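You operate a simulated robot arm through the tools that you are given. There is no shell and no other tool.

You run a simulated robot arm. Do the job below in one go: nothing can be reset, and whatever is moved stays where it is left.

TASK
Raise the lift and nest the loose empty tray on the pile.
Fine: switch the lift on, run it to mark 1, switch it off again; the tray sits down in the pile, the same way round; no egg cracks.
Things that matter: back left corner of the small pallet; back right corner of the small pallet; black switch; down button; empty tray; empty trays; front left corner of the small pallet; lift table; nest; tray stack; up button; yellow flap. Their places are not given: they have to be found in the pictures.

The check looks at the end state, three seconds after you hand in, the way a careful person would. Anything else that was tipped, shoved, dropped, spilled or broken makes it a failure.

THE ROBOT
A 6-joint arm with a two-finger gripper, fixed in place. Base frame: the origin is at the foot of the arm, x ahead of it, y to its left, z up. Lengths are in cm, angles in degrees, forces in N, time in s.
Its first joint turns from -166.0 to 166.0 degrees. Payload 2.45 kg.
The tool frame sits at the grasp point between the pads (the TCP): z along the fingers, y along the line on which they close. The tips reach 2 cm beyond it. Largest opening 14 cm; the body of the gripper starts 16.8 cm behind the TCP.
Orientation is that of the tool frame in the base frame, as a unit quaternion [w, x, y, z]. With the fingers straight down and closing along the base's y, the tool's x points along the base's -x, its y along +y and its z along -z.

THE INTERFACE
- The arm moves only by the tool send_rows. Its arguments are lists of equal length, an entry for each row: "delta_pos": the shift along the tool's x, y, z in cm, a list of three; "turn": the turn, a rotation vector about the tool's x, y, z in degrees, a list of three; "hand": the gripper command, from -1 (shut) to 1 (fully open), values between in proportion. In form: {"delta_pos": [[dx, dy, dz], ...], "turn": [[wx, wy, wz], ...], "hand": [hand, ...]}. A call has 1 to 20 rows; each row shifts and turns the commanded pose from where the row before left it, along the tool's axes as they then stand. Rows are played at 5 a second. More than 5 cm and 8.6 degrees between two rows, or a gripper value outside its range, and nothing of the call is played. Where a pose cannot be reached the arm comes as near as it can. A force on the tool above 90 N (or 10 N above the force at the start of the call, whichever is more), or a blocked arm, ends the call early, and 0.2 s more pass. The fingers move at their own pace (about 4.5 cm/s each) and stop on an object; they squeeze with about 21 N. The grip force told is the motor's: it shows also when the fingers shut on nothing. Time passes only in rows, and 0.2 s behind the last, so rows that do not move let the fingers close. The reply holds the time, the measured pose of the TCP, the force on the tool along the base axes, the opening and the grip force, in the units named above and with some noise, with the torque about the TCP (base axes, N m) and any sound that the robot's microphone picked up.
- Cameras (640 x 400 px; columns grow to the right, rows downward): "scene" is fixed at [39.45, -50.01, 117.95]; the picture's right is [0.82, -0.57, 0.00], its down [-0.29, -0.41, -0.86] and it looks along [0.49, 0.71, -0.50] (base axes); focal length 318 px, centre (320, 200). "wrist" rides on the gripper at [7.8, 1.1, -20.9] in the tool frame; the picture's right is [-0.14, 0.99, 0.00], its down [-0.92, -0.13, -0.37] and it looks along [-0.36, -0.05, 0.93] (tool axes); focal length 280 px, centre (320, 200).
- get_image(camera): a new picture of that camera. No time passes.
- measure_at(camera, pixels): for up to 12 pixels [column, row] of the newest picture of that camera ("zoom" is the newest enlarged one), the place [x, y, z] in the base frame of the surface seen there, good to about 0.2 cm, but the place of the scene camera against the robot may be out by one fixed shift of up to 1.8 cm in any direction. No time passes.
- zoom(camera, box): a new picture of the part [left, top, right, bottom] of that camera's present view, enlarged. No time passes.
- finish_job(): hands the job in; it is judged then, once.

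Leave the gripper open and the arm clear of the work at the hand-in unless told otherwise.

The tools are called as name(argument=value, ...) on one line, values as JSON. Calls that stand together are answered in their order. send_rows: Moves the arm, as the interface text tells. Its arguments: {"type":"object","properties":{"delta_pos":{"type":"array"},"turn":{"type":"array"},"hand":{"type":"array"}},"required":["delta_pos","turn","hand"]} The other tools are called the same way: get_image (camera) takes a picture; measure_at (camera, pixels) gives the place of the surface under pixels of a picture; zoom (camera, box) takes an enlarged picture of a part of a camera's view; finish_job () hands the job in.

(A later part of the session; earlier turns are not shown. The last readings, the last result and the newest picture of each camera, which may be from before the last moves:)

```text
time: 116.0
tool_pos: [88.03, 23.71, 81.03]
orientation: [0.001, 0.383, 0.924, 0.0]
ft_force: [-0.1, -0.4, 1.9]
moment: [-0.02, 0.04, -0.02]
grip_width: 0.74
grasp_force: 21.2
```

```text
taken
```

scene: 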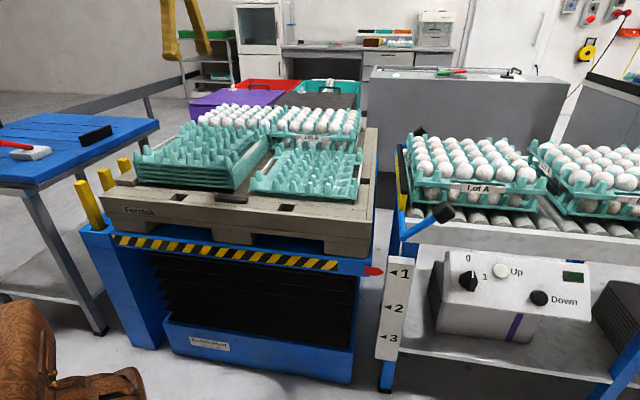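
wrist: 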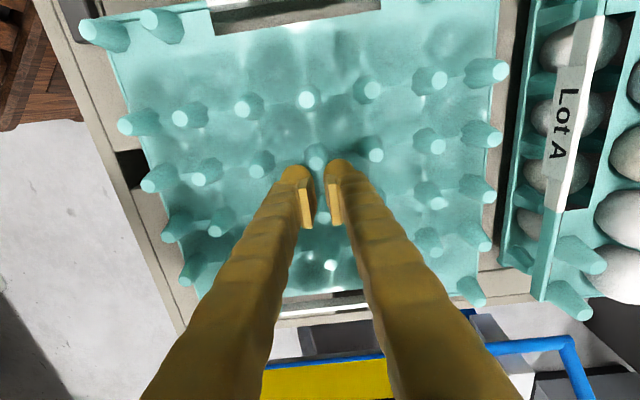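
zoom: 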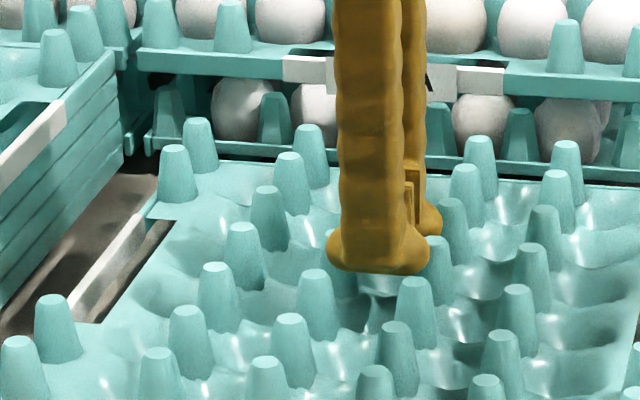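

The fingers hold at 0.74 cm on the upper part of the posts. I lift slowly by 1.5 cm and check.

send_rows(delta_pos=[[0, 0, 0], [0, 0, -0.2], [0, 0, -0.3], [0, 0, -0.4], [0, 0, -0.6], [0, 0, 0]], turn=[[0, 0, 0], [0, 0, 0], [0, 0, 0], [0, 0, 0], [0, 0, 0], [0, 0, 0]], hand=[-1, -1, -1, -1, -1, -1])

get_image(camera="wrist")

measure_at(camera="wrist", pixels=[[182, 117], [245, 107], [307, 99], [371, 89], [440, 78], [200, 180], [257, 171], [316, 162], [437, 146], [217, 230], [434, 203], [331, 264]])

zoom(camera="scene", box=[220, 110, 380, 210])

```text
time: 117.4
tool_pos: [88.06, 23.74, 82.5]
orientation: [0.0, 0.382, 0.924, -0.001]
ft_force: [0.2, 0.8, -2.7]
moment: [-0.06, -0.01, 0.02]
grip_width: 0.75
grasp_force: 21.0
```

```text
taken
```

wrist: 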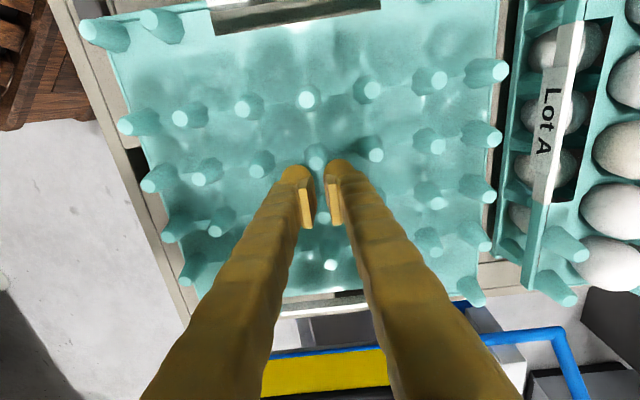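

```text
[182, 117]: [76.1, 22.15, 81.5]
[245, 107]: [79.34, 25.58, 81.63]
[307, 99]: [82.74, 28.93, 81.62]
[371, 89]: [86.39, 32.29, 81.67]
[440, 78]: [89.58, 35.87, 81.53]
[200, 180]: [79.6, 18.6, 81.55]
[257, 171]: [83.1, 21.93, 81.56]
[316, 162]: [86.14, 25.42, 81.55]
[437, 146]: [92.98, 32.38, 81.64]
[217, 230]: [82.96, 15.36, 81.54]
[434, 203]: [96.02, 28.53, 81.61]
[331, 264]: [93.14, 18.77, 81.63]
```

```text
4.00 times, centred on (300, 160) of scene
```

zoom: 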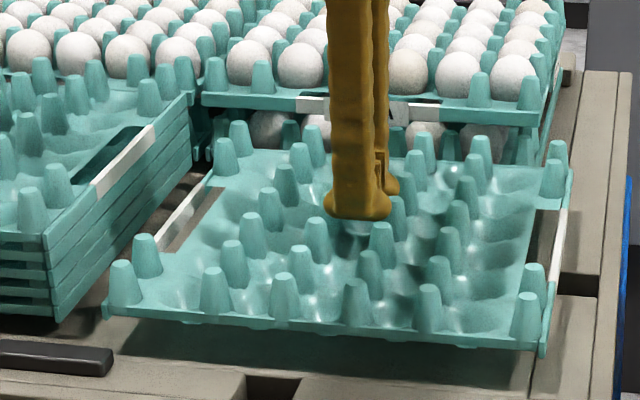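

A firm, level hold: the tray rose 1.43 cm with the hand, -2.7 N, width steady at 0.75. I lift 14 cm more and carry it over: 33.9 cm in tool x and 1.39 cm in tool y, plus a 0.2° yaw correction.

send_rows(delta_pos=[[0, 0, -0.8], [0, 0, -1.2], [0, 0, -1.6], [0, 0, -1.8], [0, 0, -1.8], [0, 0, -1.8], [0, 0, -1.8], [0, 0, -1.6], [0, 0, -1.0], [0, 0, -0.6], [0, 0, 0]], turn=[[0, 0, 0], [0, 0, 0], [0, 0, 0], [0, 0, 0], [0, 0, 0], [0, 0, 0], [0, 0, 0], [0, 0, 0], [0, 0, 0], [0, 0, 0], [0, 0, 0]], hand=[-1, -1, -1, -1, -1, -1, -1, -1, -1, -1, -1])

send_rows(delta_pos=[[0.5, 0, 0], [1.0, 0, 0], [1.5, 0.1, 0], [2.0, 0.1, 0], [2.2, 0.1, 0], [2.3, 0.1, 0], [2.3, 0.1, 0], [2.3, 0.1, 0], [2.3, 0.1, 0], [2.3, 0.1, 0], [2.3, 0.1, 0], [2.3, 0.1, 0], [2.3, 0.1, 0], [2.3, 0.1, 0], [2.0, 0.1, 0], [1.6, 0.09, 0], [1.1, 0, 0], [0.8, 0, 0], [0.5, 0, 0], [0, 0, 0]], turn=[[0, 0, 0], [0, 0, 0], [0, 0, 0], [0, 0, 0], [0, 0, 0], [0, 0, 0], [0, 0, 0], [0, 0, 0], [0, 0, 0], [0, 0, 0], [0, 0, 0], [0, 0, 0], [0, 0, 0], [0, 0, 0], [0, 0, 0], [0, 0, 0], [0, 0, -0.2], [0, 0, 0], [0, 0, 0], [0, 0, 0]], hand=[-1, -1, -1, -1, -1, -1, -1, -1, -1, -1, -1, -1, -1, -1, -1, -1, -1, -1, -1, -1])

get_image(camera="wrist")

zoom(camera="scene", box=[100, 60, 320, 220])

```text
time: 119.8
tool_pos: [87.92, 23.74, 96.51]
orientation: [0.0, 0.382, 0.924, 0.0]
ft_force: [-0.9, 0.5, 1.1]
moment: [-0.01, -0.02, 0.01]
grip_width: 0.0
grasp_force: 20.8
```

```text
time: 124.0
tool_pos: [64.94, 48.76, 96.63]
orientation: [-0.001, 0.381, 0.925, 0.001]
ft_force: [1.4, -0.4, -0.3]
moment: [-0.01, -0.01, -0.02]
grip_width: 0.0
grasp_force: 21.0
```

```text
taken
```

wrist: 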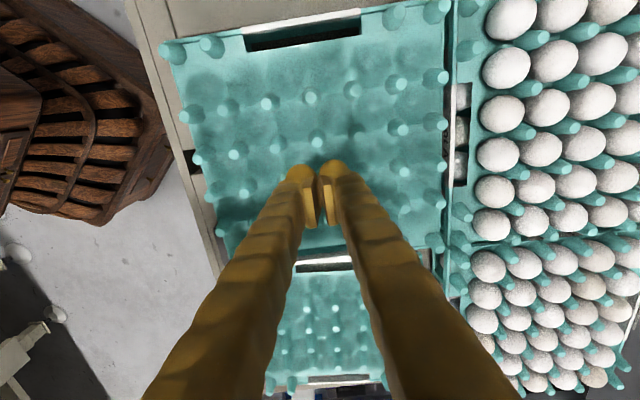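

```text
2.50 times, centred on (210, 140) of scene
```

zoom: 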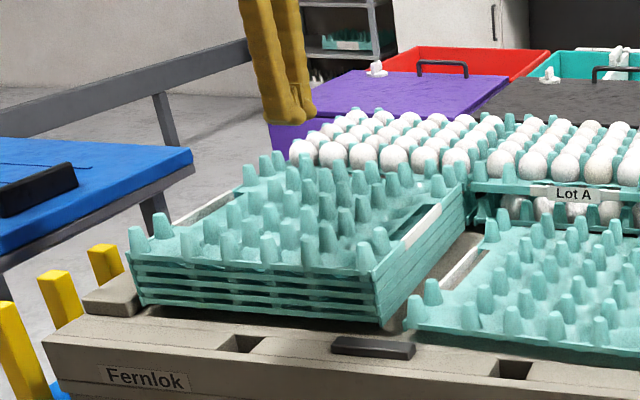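

The tray slipped out during the faster lift (grip width 0): the top-only grip was too shallow, and it dropped back on the pallet. Everything else looks undisturbed. I go up, turn the hand back by -90°, and look at where the tray lies; next I'll grip squarely on the outer faces of the two middle posts, which have far less taper there.

send_rows(delta_pos=[[0, 0, -4.5], [0, 0, -4.5], [0, 0, -4.4], [0, 0, 0], [0, 0, 0], [0, 0, 0], [0, 0, 0], [0, 0, 0], [0, 0, 0], [0, 0, 0], [0, 0, 0], [0, 0, 0], [0, 0, 0], [0, 0, 0], [0, 0, 0]], turn=[[0, 0, 0], [0, 0, 0], [0, 0, 0], [0, 0, -8.2], [0, 0, -8.2], [0, 0, -8.2], [0, 0, -8.2], [0, 0, -8.2], [0, 0, -8.2], [0, 0, -8.2], [0, 0, -8.2], [0, 0, -8.2], [0, 0, -8.2], [0, 0, -7.8], [0, 0, 0]], hand=[-1, -0.5, 0, 0.15, 0.15, 0.15, 0.15, 0.15, 0.15, 0.15, 0.15, 0.15, 0.15, 0.15, 0.15])

get_image(camera="wrist")

get_image(camera="scene")

```text
time: 127.2
tool_pos: [64.93, 48.73, 109.94]
orientation: [0.0, -0.384, 0.923, 0.0]
ft_force: [-0.7, -1.0, 0.0]
moment: [-0.02, 0.02, -0.01]
grip_width: 8.04
grasp_force: 0.1
```

```text
taken
```

wrist: 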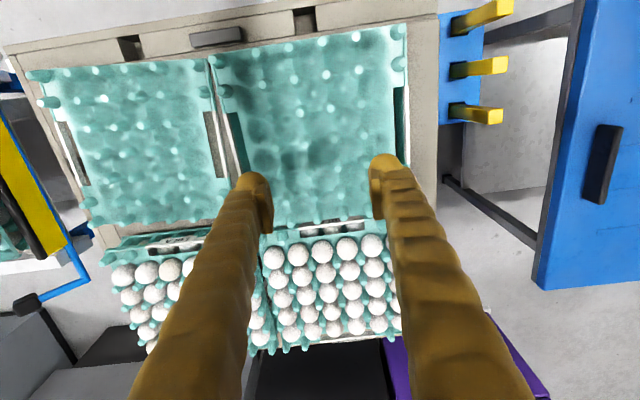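

```text
taken
```

scene: 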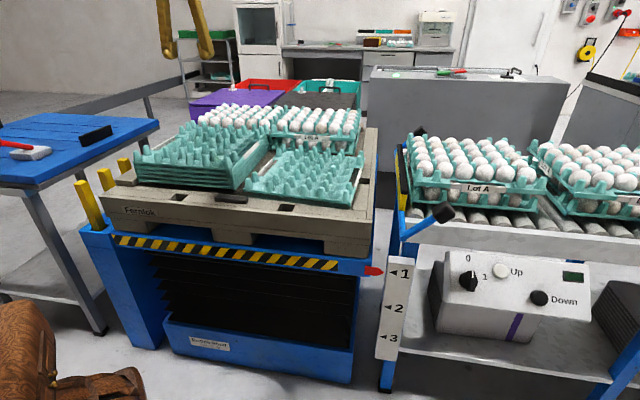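

Both trays are visible now. I zoom in on the loose tray and measure where and how flat it lies.

zoom(camera="wrist", box=[20, 40, 260, 190])

zoom(camera="wrist", box=[20, 90, 260, 240])

```text
2.67 times, centred on (140, 115) of wrist
```

zoom: 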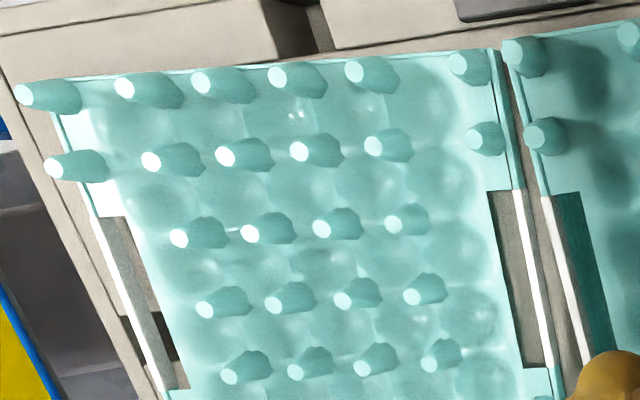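

```text
2.67 times, centred on (140, 165) of wrist
```

zoom: 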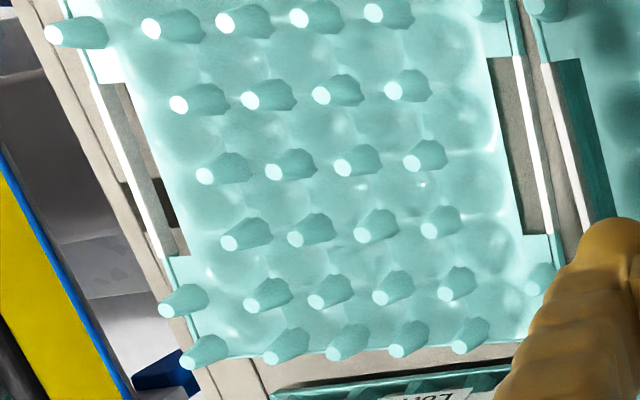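

measure_at(camera="zoom", pixels=[[151, 28], [300, 17], [373, 13], [205, 176], [273, 172], [343, 167], [412, 163], [251, 303], [380, 297], [444, 293], [334, 354], [396, 350]])

measure_at(camera="wrist", pixels=[[45, 76], [200, 65], [60, 175], [95, 225], [210, 120], [224, 105], [120, 150], [215, 62]])

```text
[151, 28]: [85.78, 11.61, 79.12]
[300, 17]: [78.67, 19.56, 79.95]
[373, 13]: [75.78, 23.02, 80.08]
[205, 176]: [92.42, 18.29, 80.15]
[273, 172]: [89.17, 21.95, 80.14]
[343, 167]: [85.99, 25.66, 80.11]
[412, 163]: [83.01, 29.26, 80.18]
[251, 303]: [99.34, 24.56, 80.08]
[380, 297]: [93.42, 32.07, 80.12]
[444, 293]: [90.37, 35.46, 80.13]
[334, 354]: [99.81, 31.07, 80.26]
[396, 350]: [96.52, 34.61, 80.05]
```

```text
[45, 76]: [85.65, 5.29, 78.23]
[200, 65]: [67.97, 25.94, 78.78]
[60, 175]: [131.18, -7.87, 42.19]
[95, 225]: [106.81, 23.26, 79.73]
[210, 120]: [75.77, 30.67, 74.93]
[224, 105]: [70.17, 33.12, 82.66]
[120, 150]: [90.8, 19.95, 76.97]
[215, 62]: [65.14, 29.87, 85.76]
```

The loose tray lies flat, centre ≈ (87.65,23.79), but turned to about 40.3° (the pile is near 45°). I re-measure the pile from this view too, to check it hasn't moved and get a consistent yaw.

zoom(camera="wrist", box=[200, 20, 424, 160])

zoom(camera="wrist", box=[200, 90, 424, 230])

```text
2.86 times, centred on (312, 90) of wrist
```

zoom: 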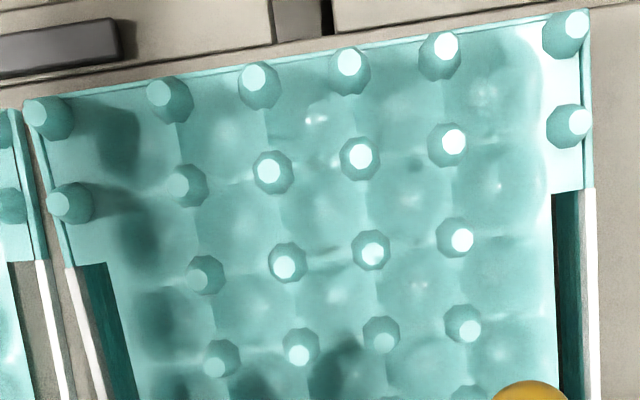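

```text
2.86 times, centred on (312, 160) of wrist
```

zoom: 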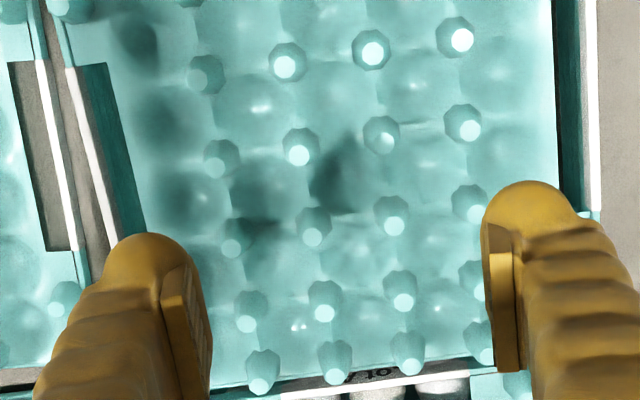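

measure_at(camera="zoom", pixels=[[197, 80], [285, 67], [373, 54], [461, 40], [215, 165], [299, 154], [382, 141], [469, 130], [231, 247], [313, 237], [394, 225], [476, 213]])

measure_at(camera="zoom", pixels=[[246, 324], [325, 313], [403, 302], [261, 387], [337, 377], [411, 368]])

measure_at(camera="wrist", pixels=[[291.7, 85.8], [324.6, 80.1], [358.5, 74.6], [297, 118.3], [328.8, 113.4], [361.3, 108.2]])

```text
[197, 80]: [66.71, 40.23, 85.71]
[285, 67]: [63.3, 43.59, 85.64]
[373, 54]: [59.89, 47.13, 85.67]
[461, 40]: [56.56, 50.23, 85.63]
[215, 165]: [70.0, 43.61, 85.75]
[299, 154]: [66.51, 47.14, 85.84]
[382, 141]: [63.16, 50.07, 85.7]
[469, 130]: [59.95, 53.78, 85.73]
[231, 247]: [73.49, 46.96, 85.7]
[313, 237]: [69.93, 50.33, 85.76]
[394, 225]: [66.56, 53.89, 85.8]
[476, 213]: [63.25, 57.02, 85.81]
```

```text
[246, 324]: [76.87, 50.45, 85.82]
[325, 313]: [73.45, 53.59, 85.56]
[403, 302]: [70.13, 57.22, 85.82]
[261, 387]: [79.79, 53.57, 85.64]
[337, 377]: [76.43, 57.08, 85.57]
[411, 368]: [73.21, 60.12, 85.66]
```

```text
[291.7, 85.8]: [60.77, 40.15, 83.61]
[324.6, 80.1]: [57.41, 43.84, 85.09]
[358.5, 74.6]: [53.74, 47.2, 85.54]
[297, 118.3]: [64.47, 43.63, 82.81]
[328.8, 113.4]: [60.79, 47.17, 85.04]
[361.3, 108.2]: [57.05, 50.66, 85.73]
```

The pile hasn't moved (centre ≈ (64.96,48.71), yaw ≈45.2°). The tray needs +4.9° of turn. I align the hand to the tray (turn +4.9° about tool z) and move over its centre.

send_rows(delta_pos=[[0, 0, 0], [-0.15, -4.21, 0], [-0.15, -4.21, 0], [-0.15, -4.21, 0], [-0.15, -4.21, 0], [-0.15, -4.22, 0], [-0.15, -4.22, 0], [-0.15, -4.22, 0], [-0.15, -4.21, 0], [0, 0, 3], [0, 0, 3], [0, 0, 3], [0, 0, 0]], turn=[[0, 0, 4.9], [0, 0, 0], [0, 0, 0], [0, 0, 0], [0, 0, 0], [0, 0, 0], [0, 0, 0], [0, 0, 0], [0, 0, 0], [0, 0, 0], [0, 0, 0], [0, 0, 0], [0, 0, 0]], hand=[0.13, 0.13, 0.13, 0.13, 0.13, 0.13, 0.13, 0.13, 0.13, 0.13, 0.13, 0.13, 0.13])

get_image(camera="wrist")

zoom(camera="wrist", box=[200, 30, 440, 180])

```text
time: 130.0
tool_pos: [87.57, 23.61, 100.81]
orientation: [0.0, -0.343, 0.939, -0.001]
ft_force: [-0.9, -0.2, -0.4]
moment: [0.01, 0.0, 0.01]
grip_width: 7.89
grasp_force: 0.1
```

```text
taken
```

wrist: 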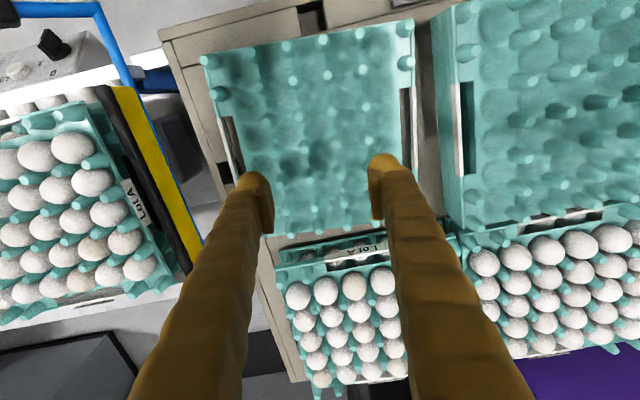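

```text
2.67 times, centred on (320, 105) of wrist
```

zoom: 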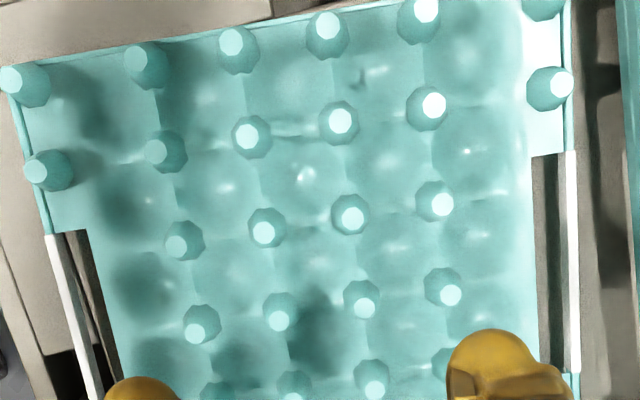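

measure_at(camera="zoom", pixels=[[232, 41], [327, 25], [155, 153], [246, 136], [340, 121], [433, 104], [177, 249], [263, 233], [352, 219], [441, 205], [194, 333], [279, 320]])

measure_at(camera="zoom", pixels=[[364, 308], [451, 295], [374, 390], [293, 395]])

```text
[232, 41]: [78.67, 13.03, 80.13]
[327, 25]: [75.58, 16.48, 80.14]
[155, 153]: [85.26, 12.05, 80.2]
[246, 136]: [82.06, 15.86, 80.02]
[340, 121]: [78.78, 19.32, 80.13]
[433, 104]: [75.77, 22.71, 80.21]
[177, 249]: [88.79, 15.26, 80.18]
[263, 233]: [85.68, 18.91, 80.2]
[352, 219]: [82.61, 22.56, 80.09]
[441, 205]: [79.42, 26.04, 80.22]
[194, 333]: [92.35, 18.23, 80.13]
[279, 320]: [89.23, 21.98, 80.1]
```

```text
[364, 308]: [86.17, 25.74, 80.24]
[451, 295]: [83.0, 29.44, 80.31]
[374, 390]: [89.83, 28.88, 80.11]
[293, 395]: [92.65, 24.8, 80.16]
```

Tray centre (87.68,23.83), yaw ≈40.6°. I correct by tool x -0.19, y +0.04 and -0.4° and go down to z≈84.4 to check that the fingers straddle the two middle posts.

send_rows(delta_pos=[[-0.19, 0.04, 0], [0, 0, 3.5], [0, 0, 3.5], [0, 0, 3.5], [0, 0, 3.0], [0, 0, 3.0], [0, 0, 0]], turn=[[0, 0, -0.4], [0, 0, 0], [0, 0, 0], [0, 0, 0], [0, 0, 0], [0, 0, 0], [0, 0, 0]], hand=[0.13, 0.13, 0.13, 0.13, 0.13, 0.13, 0.13])

get_image(camera="wrist")

zoom(camera="wrist", box=[200, 80, 440, 260])

zoom(camera="scene", box=[235, 110, 365, 200])

```text
time: 131.6
tool_pos: [87.73, 23.74, 84.36]
orientation: [0.0, -0.346, 0.938, 0.0]
ft_force: [0.4, -0.6, 0.1]
moment: [0.01, -0.03, 0.01]
grip_width: 7.89
grasp_force: 0.0
```

```text
taken
```

wrist: 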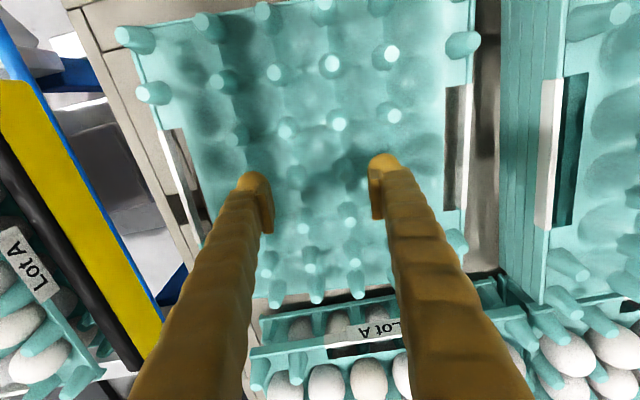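

```text
2.22 times, centred on (320, 170) of wrist
```

zoom: 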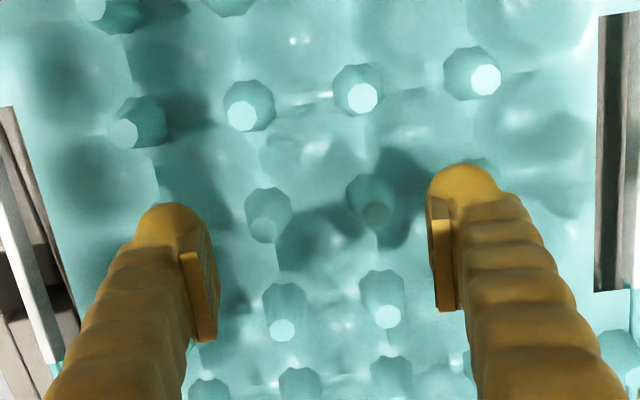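

```text
4.44 times, centred on (300, 155) of scene
```

zoom: 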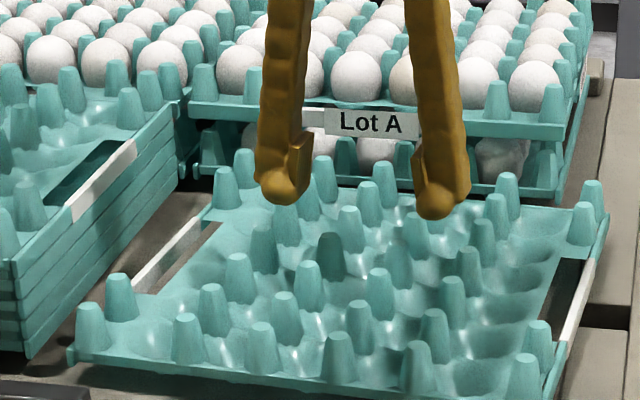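

The two middle posts (263,228) and (375,215) in the zoom are centred between the fingers. I descend in steps while watching for any contact.

send_rows(delta_pos=[[0, 0, 1.2], [0, 0, 1.0], [0, 0, 0.6], [0, 0, 0]], turn=[[0, 0, 0], [0, 0, 0], [0, 0, 0], [0, 0, 0]], hand=[0.13, 0.13, 0.13, 0.13])

send_rows(delta_pos=[[0, 0, 0.4], [0, 0, 0.4], [0, 0, 0]], turn=[[0, 0, 0], [0, 0, 0], [0, 0, 0]], hand=[0.13, 0.13, 0.13])

send_rows(delta_pos=[[0, 0, 0.4], [0, 0, 0.3], [0, 0, 0]], turn=[[0, 0, 0], [0, 0, 0], [0, 0, 0]], hand=[0.13, 0.13, 0.13])

get_image(camera="wrist")

zoom(camera="wrist", box=[200, 80, 440, 260])

zoom(camera="scene", box=[255, 120, 345, 185])

```text
time: 132.6
tool_pos: [87.73, 23.78, 81.41]
orientation: [0.0, -0.346, 0.938, 0.0]
ft_force: [0.0, -1.0, 0.3]
moment: [-0.01, 0.02, 0.02]
grip_width: 7.93
grasp_force: 0.1
```

```text
time: 133.4
tool_pos: [87.82, 23.87, 80.74]
orientation: [0.0, -0.346, 0.938, 0.001]
ft_force: [0.1, 0.7, 0.9]
moment: [-0.02, 0.01, -0.01]
grip_width: 7.9
grasp_force: 0.1
```

```text
time: 134.2
tool_pos: [87.81, 23.74, 80.09]
orientation: [0.0, -0.346, 0.938, 0.001]
ft_force: [0.1, 0.1, 0.3]
moment: [-0.01, 0.03, -0.02]
grip_width: 7.93
grasp_force: 0.1
```

```text
taken
```

wrist: 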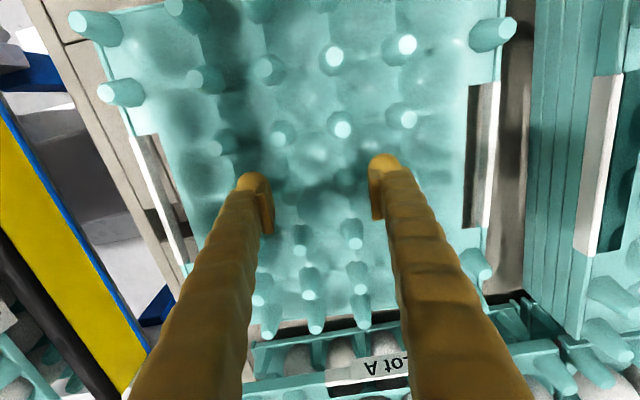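

```text
2.22 times, centred on (320, 170) of wrist
```

zoom: 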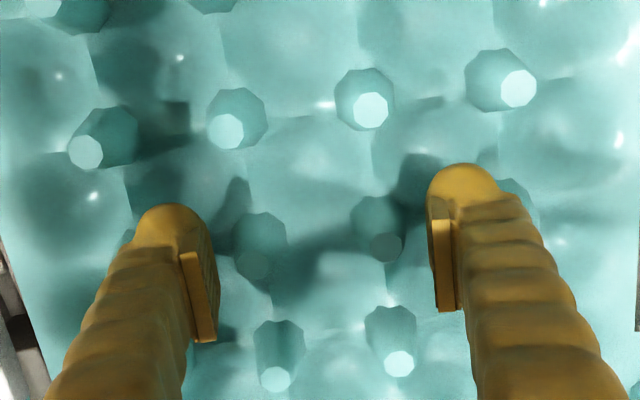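

```text
6.15 times, centred on (300, 152) of scene
```

zoom: 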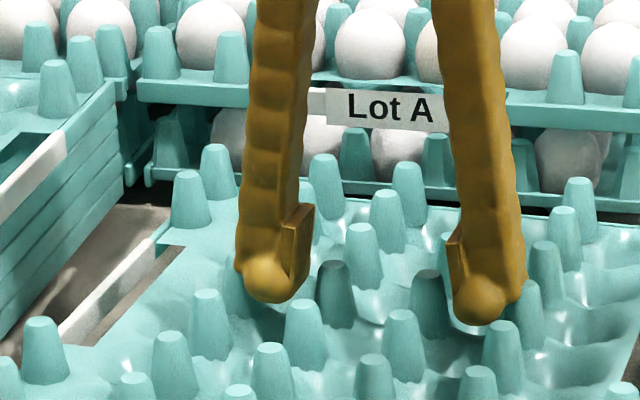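

No contact; tips are 2.05 cm below the post tops. The grip pads sit a bit above the rounded tips, so I go 0.5 cm lower for a good overlap and close on the two posts.

send_rows(delta_pos=[[0, 0, 0.3], [0, 0, 0.2], [0, 0, 0], [0, 0, 0], [0, 0, 0], [0, 0, 0], [0, 0, 0]], turn=[[0, 0, 0], [0, 0, 0], [0, 0, 0], [0, 0, 0], [0, 0, 0], [0, 0, 0], [0, 0, 0]], hand=[0.13, 0.13, 0.0, -0.2, -0.6, -1, -1])

get_image(camera="wrist")

zoom(camera="scene", box=[255, 120, 345, 185])

```text
time: 135.8
tool_pos: [87.69, 23.84, 79.57]
orientation: [0.0, -0.346, 0.938, 0.001]
ft_force: [-0.5, 0.2, -0.1]
moment: [0.12, 0.2, 0.04]
grip_width: 6.13
grasp_force: 20.6
```

```text
taken
```

wrist: 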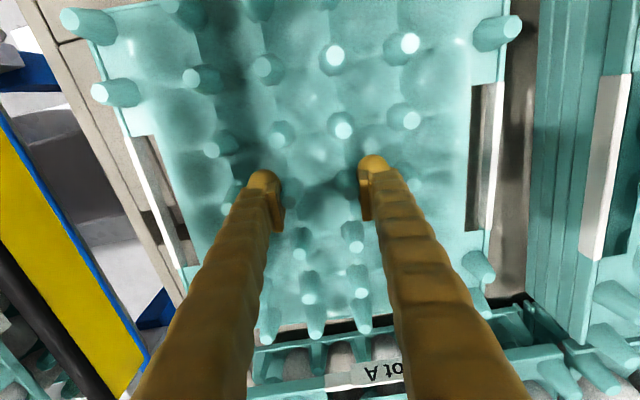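

```text
6.15 times, centred on (300, 152) of scene
```

zoom: 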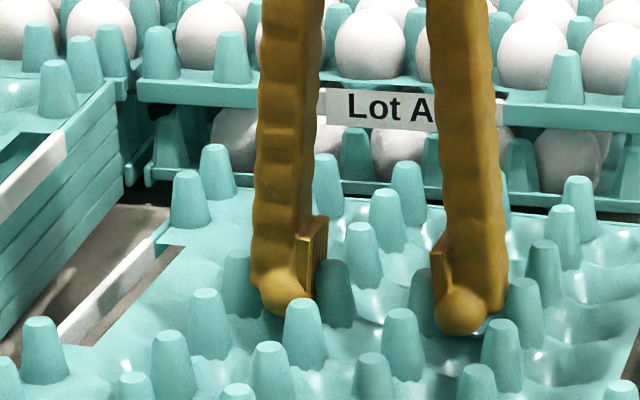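

The pads stop at 6.13 cm, squarely on the outer faces of the two middle posts. I lift slowly by 1.5 cm and check.

send_rows(delta_pos=[[0, 0, 0], [0, 0, -0.2], [0, 0, -0.3], [0, 0, -0.4], [0, 0, -0.6], [0, 0, 0]], turn=[[0, 0, 0], [0, 0, 0], [0, 0, 0], [0, 0, 0], [0, 0, 0], [0, 0, 0]], hand=[-1, -1, -1, -1, -1, -1])

get_image(camera="wrist")

measure_at(camera="wrist", pixels=[[335, 55], [410, 44], [280, 132], [342, 130], [411, 119], [351, 243], [310, 298], [360, 293], [218, 150], [190, 77], [302, 252], [264, 66]])

zoom(camera="scene", box=[230, 110, 390, 210])

```text
time: 137.2
tool_pos: [87.69, 23.92, 81.02]
orientation: [0.0, -0.346, 0.938, -0.001]
ft_force: [0.1, 0.3, -1.7]
moment: [0.01, 0.03, 0.01]
grip_width: 6.15
grasp_force: 21.2
```

```text
taken
```

wrist: 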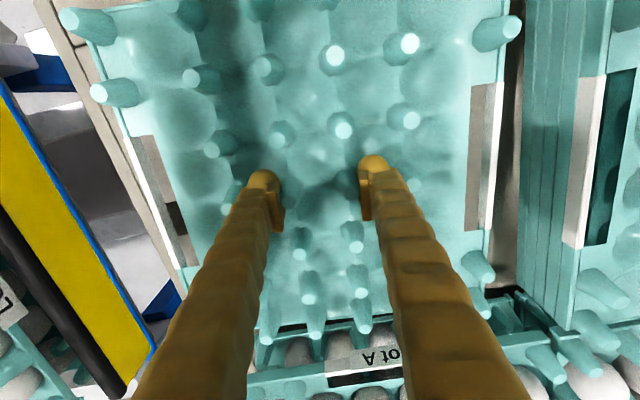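

```text
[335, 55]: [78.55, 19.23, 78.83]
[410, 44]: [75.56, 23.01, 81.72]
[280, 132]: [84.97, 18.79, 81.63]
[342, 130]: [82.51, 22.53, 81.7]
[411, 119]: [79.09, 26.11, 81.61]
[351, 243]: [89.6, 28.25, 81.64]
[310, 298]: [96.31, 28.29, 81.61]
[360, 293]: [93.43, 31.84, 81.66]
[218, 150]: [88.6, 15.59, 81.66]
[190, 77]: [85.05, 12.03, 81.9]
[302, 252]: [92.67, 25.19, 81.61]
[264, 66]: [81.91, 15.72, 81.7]
```

```text
4.00 times, centred on (310, 160) of scene
```

zoom: 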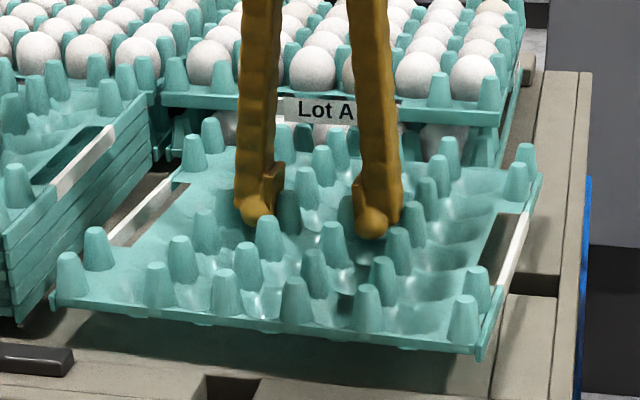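

A firm, level hold (tops 81.65 all over, 6.15 cm, -1.7 N). I lift smoothly at no more than 1 cm per row and check the grip half way.

send_rows(delta_pos=[[0, 0, -0.4], [0, 0, -0.6], [0, 0, -0.8], [0, 0, -0.9], [0, 0, -0.9], [0, 0, -0.9], [0, 0, -0.8], [0, 0, -0.6], [0, 0, -0.4], [0, 0, 0]], turn=[[0, 0, 0], [0, 0, 0], [0, 0, 0], [0, 0, 0], [0, 0, 0], [0, 0, 0], [0, 0, 0], [0, 0, 0], [0, 0, 0], [0, 0, 0]], hand=[-1, -1, -1, -1, -1, -1, -1, -1, -1, -1])

send_rows(delta_pos=[[0, 0, -0.4], [0, 0, -0.7], [0, 0, -0.9], [0, 0, -1.0], [0, 0, -1.0], [0, 0, -1.0], [0, 0, -1.0], [0, 0, -0.9], [0, 0, -0.7], [0, 0, -0.6], [0, 0, 0]], turn=[[0, 0, 0], [0, 0, 0], [0, 0, 0], [0, 0, 0], [0, 0, 0], [0, 0, 0], [0, 0, 0], [0, 0, 0], [0, 0, 0], [0, 0, 0], [0, 0, 0]], hand=[-1, -1, -1, -1, -1, -1, -1, -1, -1, -1, -1])

get_image(camera="wrist")

get_image(camera="scene")

```text
time: 139.4
tool_pos: [87.68, 23.99, 87.41]
orientation: [0.0, -0.346, 0.938, 0.0]
ft_force: [0.3, 0.7, -1.9]
moment: [-0.03, 0.01, 0.02]
grip_width: 6.16
grasp_force: 20.9
```

```text
time: 141.8
tool_pos: [87.68, 23.85, 95.47]
orientation: [0.0, -0.346, 0.938, 0.0]
ft_force: [0.2, -0.5, -2.3]
moment: [0.01, 0.03, 0.0]
grip_width: 6.16
grasp_force: 21.1
```

```text
taken
```

wrist: 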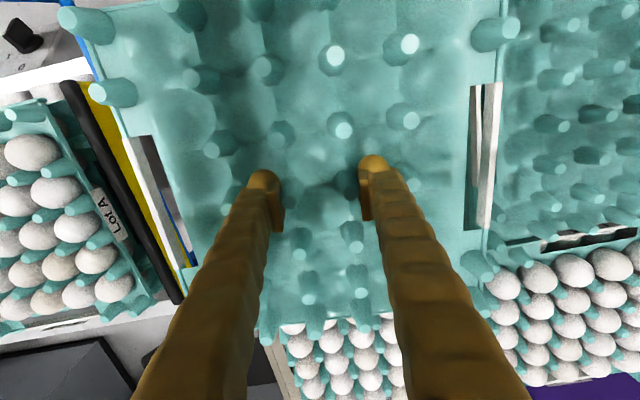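

```text
taken
```

scene: 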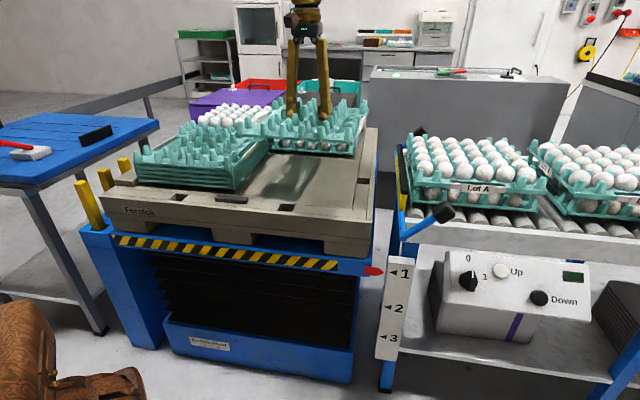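

Stable at 6.16 cm. Now I turn the tray by -4.7° about tool z to match the pile's yaw, then carry it over: tool y +33.65, tool x -1.65.

send_rows(delta_pos=[[0, 0, 0], [0, 0, 0], [0, 0, 0], [0, 0, 0]], turn=[[0, 0, -1.6], [0, 0, -1.6], [0, 0, -1.5], [0, 0, 0]], hand=[-1, -1, -1, -1])

send_rows(delta_pos=[[0, 0.5, 0], [0, 1.0, 0], [0, 1.5, 0], [0, 2.0, 0], [-0.15, 2.2, 0], [-0.15, 2.2, 0], [-0.15, 2.2, 0], [-0.15, 2.2, 0], [-0.15, 2.2, 0], [-0.15, 2.2, 0], [-0.15, 2.2, 0], [-0.15, 2.2, 0], [-0.15, 2.2, 0], [-0.15, 2.2, 0], [-0.15, 2.2, 0], [0, 2.0, 0], [0, 1.3, 0], [0, 0.8, 0], [0, 0.35, 0], [0, 0, 0]], turn=[[0, 0, 0], [0, 0, 0], [0, 0, 0], [0, 0, 0], [0, 0, 0], [0, 0, 0], [0, 0, 0], [0, 0, 0], [0, 0, 0], [0, 0, 0], [0, 0, 0], [0, 0, 0], [0, 0, 0], [0, 0, 0], [0, 0, 0], [0, 0, 0], [0, 0, 0], [0, 0, 0], [0, 0, 0], [0, 0, 0]], hand=[-1, -1, -1, -1, -1, -1, -1, -1, -1, -1, -1, -1, -1, -1, -1, -1, -1, -1, -1, -1])

get_image(camera="wrist")

zoom(camera="scene", box=[100, 60, 320, 220])

```text
time: 142.8
tool_pos: [87.7, 23.91, 95.48]
orientation: [0.001, -0.384, 0.923, 0.0]
ft_force: [-0.7, -0.1, -1.0]
moment: [-0.02, 0.01, -0.01]
grip_width: 6.17
grasp_force: 20.7
```

```text
time: 147.0
tool_pos: [65.03, 48.81, 95.66]
orientation: [0.0, -0.385, 0.923, 0.0]
ft_force: [-0.7, -0.7, -1.9]
moment: [-0.03, 0.0, 0.01]
grip_width: 6.2
grasp_force: 21.1
```

```text
taken
```

wrist: 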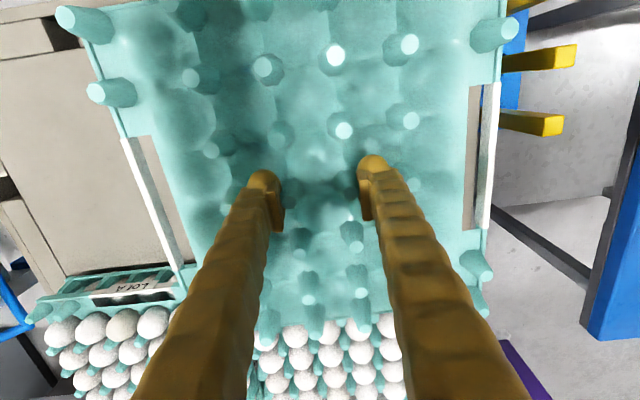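

```text
2.50 times, centred on (210, 140) of scene
```

zoom: 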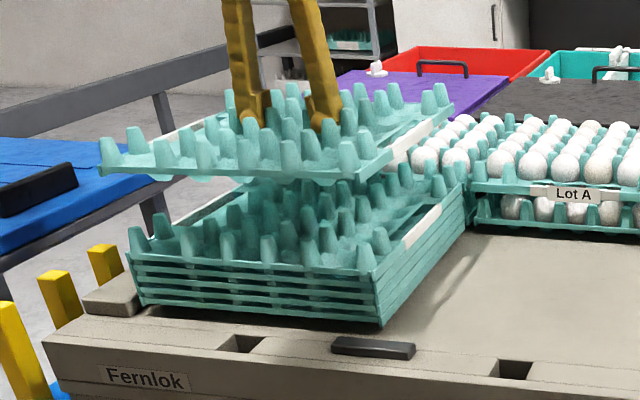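

The tray hangs level over the pile. I zoom to measure its posts and compare with the pile's.

zoom(camera="wrist", box=[60, 0, 300, 150])

zoom(camera="wrist", box=[290, 0, 530, 150])

zoom(camera="wrist", box=[180, 130, 420, 330])

```text
2.67 times, centred on (180, 75) of wrist
```

zoom: 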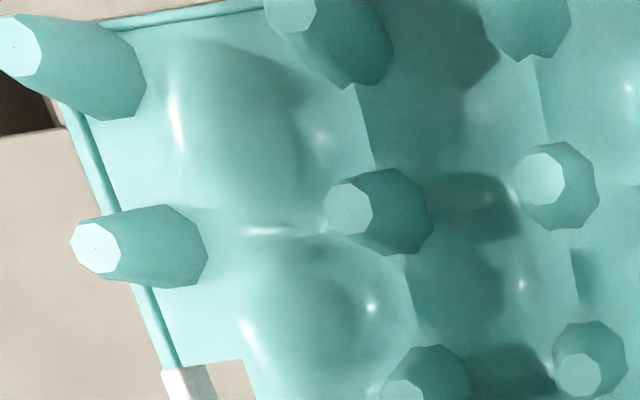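

```text
2.67 times, centred on (410, 75) of wrist
```

zoom: 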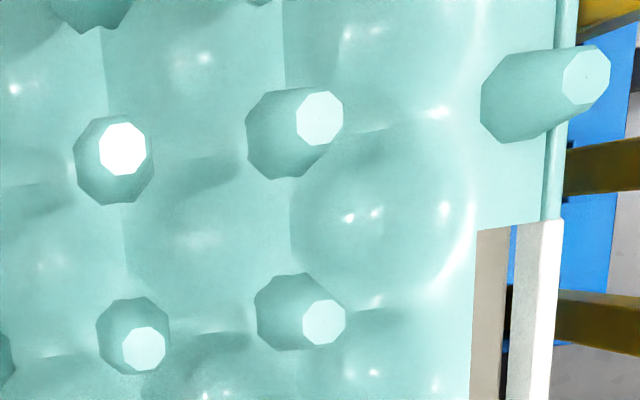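

```text
2.00 times, centred on (300, 230) of wrist
```

zoom: 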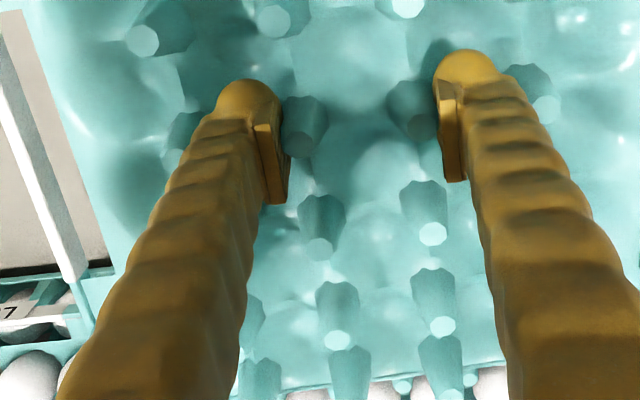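

measure_at(camera="wrist", pixels=[[191.2, 78.4], [262.4, 67.1], [336.2, 55.9], [410, 44.3], [211.8, 146.9], [276.6, 140.9], [344.5, 130.8], [411.5, 120.7], [299.5, 254.5], [356.5, 247], [308.5, 300], [361, 293]])

measure_at(camera="wrist", pixels=[[95.7, 92.6], [66.9, 17], [510, 28.9], [227.5, 209], [412.5, 184], [291.5, 202.5], [352.5, 192.5]])

```text
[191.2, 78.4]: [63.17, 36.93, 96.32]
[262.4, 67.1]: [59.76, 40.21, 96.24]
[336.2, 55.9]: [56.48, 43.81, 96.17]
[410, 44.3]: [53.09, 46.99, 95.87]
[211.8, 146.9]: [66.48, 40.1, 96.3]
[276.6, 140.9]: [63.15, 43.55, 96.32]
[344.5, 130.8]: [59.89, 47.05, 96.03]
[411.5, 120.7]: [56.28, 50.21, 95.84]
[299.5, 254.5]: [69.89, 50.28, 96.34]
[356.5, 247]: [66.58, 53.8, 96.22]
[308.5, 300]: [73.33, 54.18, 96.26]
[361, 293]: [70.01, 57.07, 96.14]
```

```text
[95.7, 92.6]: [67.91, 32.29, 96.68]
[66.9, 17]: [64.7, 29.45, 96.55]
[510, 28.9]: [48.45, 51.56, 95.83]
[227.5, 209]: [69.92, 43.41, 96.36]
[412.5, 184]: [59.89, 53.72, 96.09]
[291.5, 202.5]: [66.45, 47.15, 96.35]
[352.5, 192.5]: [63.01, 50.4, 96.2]
```

Held tray vs pile: mean offset (-0.13,-0.05) cm and about 0.3° yaw; slight tilt, right side 0.4 cm higher. I correct (tool x -0.13, y -0.06, turn -0.2°) and lower smoothly 6 cm.

send_rows(delta_pos=[[-0.13, -0.06, 0], [0, 0, 0.3], [0, 0, 0.5], [0, 0, 0.7], [0, 0, 0.8], [0, 0, 0.8], [0, 0, 0.8], [0, 0, 0.7], [0, 0, 0.6], [0, 0, 0.5], [0, 0, 0.3], [0, 0, 0]], turn=[[0, 0, -0.2], [0, 0, 0], [0, 0, 0], [0, 0, 0], [0, 0, 0], [0, 0, 0], [0, 0, 0], [0, 0, 0], [0, 0, 0], [0, 0, 0], [0, 0, 0], [0, 0, 0]], hand=[-1, -1, -1, -1, -1, -1, -1, -1, -1, -1, -1, -1])

get_image(camera="wrist")

measure_at(camera="wrist", pixels=[[191, 78], [262, 67], [336, 56], [410, 44], [212, 147], [277, 141], [344, 131], [411, 121], [299, 254], [356, 247], [308, 300], [361, 293]])

zoom(camera="scene", box=[110, 100, 290, 220])

```text
time: 149.6
tool_pos: [65.2, 48.84, 89.6]
orientation: [0.0, -0.386, 0.923, -0.001]
ft_force: [0.4, -0.2, -1.7]
moment: [-0.01, -0.01, -0.03]
grip_width: 6.19
grasp_force: 21.1
```

```text
taken
```

wrist: 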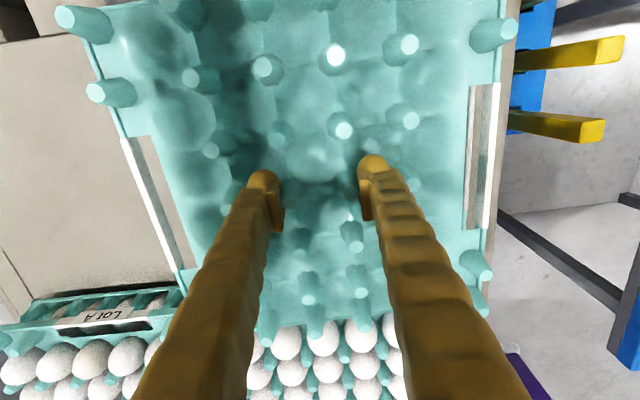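

```text
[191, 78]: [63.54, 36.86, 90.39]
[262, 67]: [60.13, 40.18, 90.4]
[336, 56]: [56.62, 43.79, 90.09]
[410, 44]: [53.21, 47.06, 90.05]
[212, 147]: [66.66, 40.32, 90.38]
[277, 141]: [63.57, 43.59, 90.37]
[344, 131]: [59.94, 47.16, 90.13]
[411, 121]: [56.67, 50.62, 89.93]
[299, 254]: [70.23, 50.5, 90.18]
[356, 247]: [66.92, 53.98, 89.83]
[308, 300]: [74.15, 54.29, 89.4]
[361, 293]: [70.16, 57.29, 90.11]
```

```text
3.33 times, centred on (200, 160) of scene
```

zoom: 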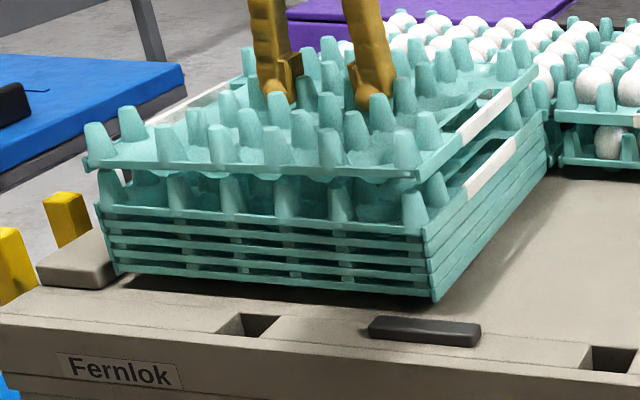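

Aligned within about 0.1 cm. I nudge back 0.06 and lower another 1.5 cm in 0.3 cm steps.

send_rows(delta_pos=[[0.06, 0.02, 0.3], [0, 0, 0.3], [0, 0, 0.3], [0, 0, 0.3], [0, 0, 0.3], [0, 0, 0]], turn=[[0, 0, 0], [0, 0, 0], [0, 0, 0], [0, 0, 0], [0, 0, 0], [0, 0, 0]], hand=[-1, -1, -1, -1, -1, -1])

get_image(camera="wrist")

measure_at(camera="wrist", pixels=[[191, 78], [262, 67], [336, 56], [410, 44], [212, 147], [277, 141], [344, 131], [411, 121], [299, 254], [356, 247], [308, 300], [361, 293]])

```text
time: 151.0
tool_pos: [65.1, 48.66, 88.16]
orientation: [-0.001, -0.386, 0.922, 0.0]
ft_force: [-1.1, -0.3, -1.5]
moment: [0.02, 0.03, -0.02]
grip_width: 6.16
grasp_force: 20.9
```

```text
taken
```

wrist: 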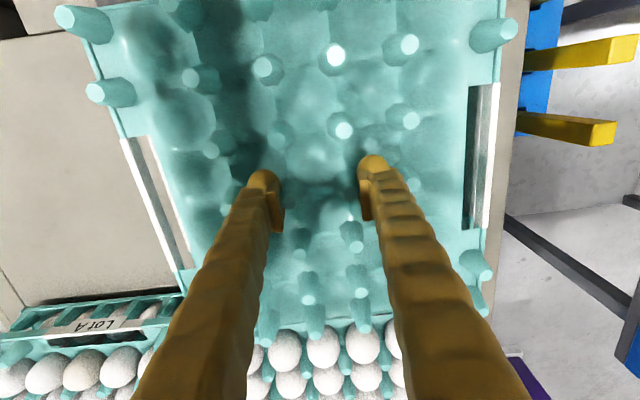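

```text
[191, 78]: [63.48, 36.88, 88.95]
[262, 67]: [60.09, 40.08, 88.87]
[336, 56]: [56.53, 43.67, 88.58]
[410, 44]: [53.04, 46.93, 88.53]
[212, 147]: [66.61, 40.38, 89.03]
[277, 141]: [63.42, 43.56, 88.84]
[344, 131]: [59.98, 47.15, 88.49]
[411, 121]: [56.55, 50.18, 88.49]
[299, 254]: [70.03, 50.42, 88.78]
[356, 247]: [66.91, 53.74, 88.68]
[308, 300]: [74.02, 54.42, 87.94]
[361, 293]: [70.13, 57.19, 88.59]
```

Still free (-1.5 N), aligned within 0.05 cm; about 1.5 cm remain. I go on in 0.2 cm steps, checking the force.

send_rows(delta_pos=[[0, 0, 0.2], [0, 0, 0.2], [0, 0, 0]], turn=[[0, 0, 0], [0, 0, 0], [0, 0, 0]], hand=[-1, -1, -1])

send_rows(delta_pos=[[0, 0, 0.2], [0, 0, 0.2], [0, 0, 0]], turn=[[0, 0, 0], [0, 0, 0], [0, 0, 0]], hand=[-1, -1, -1])

get_image(camera="wrist")

measure_at(camera="wrist", pixels=[[191, 78], [262, 67], [336, 56], [410, 44], [212, 147], [277, 141], [344, 131], [411, 121], [299, 254], [356, 247], [308, 300], [361, 293]])

zoom(camera="scene", box=[120, 110, 280, 220])

```text
time: 151.8
tool_pos: [65.13, 48.64, 87.73]
orientation: [0.001, -0.385, 0.923, -0.001]
ft_force: [-0.5, 0.2, -2.4]
moment: [-0.02, -0.01, -0.01]
grip_width: 6.19
grasp_force: 21.4
```

```text
time: 152.6
tool_pos: [65.17, 48.85, 87.33]
orientation: [0.001, -0.386, 0.922, 0.0]
ft_force: [-0.2, -0.2, -1.6]
moment: [-0.04, 0.03, 0.01]
grip_width: 6.17
grasp_force: 21.0
```

```text
taken
```

wrist: 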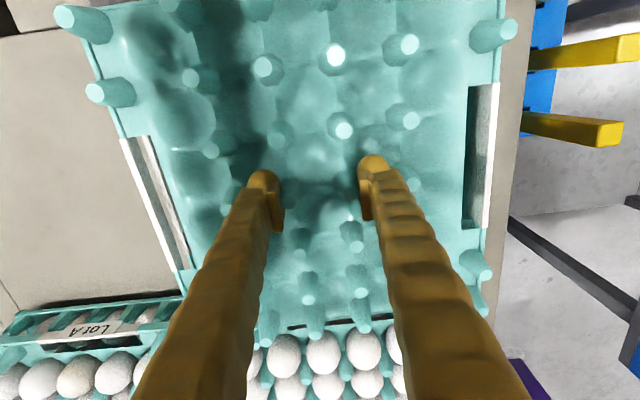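

```text
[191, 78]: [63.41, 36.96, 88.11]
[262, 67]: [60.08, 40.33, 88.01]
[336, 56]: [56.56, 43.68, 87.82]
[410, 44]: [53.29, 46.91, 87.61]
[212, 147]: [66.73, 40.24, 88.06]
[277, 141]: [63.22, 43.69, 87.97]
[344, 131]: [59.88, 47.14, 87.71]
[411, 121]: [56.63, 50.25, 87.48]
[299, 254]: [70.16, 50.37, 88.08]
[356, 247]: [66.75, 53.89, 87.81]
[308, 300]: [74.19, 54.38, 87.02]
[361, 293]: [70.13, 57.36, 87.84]
```

```text
3.64 times, centred on (200, 165) of scene
```

zoom: 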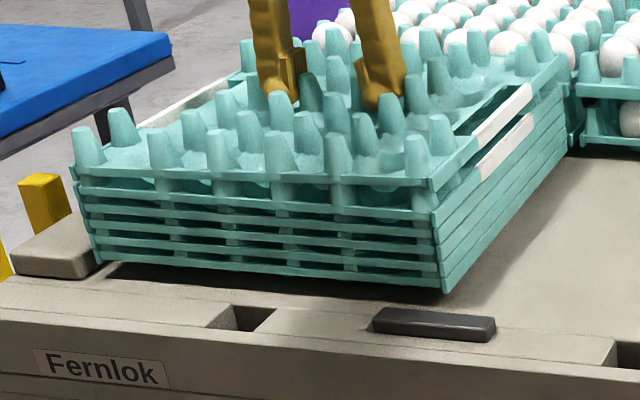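

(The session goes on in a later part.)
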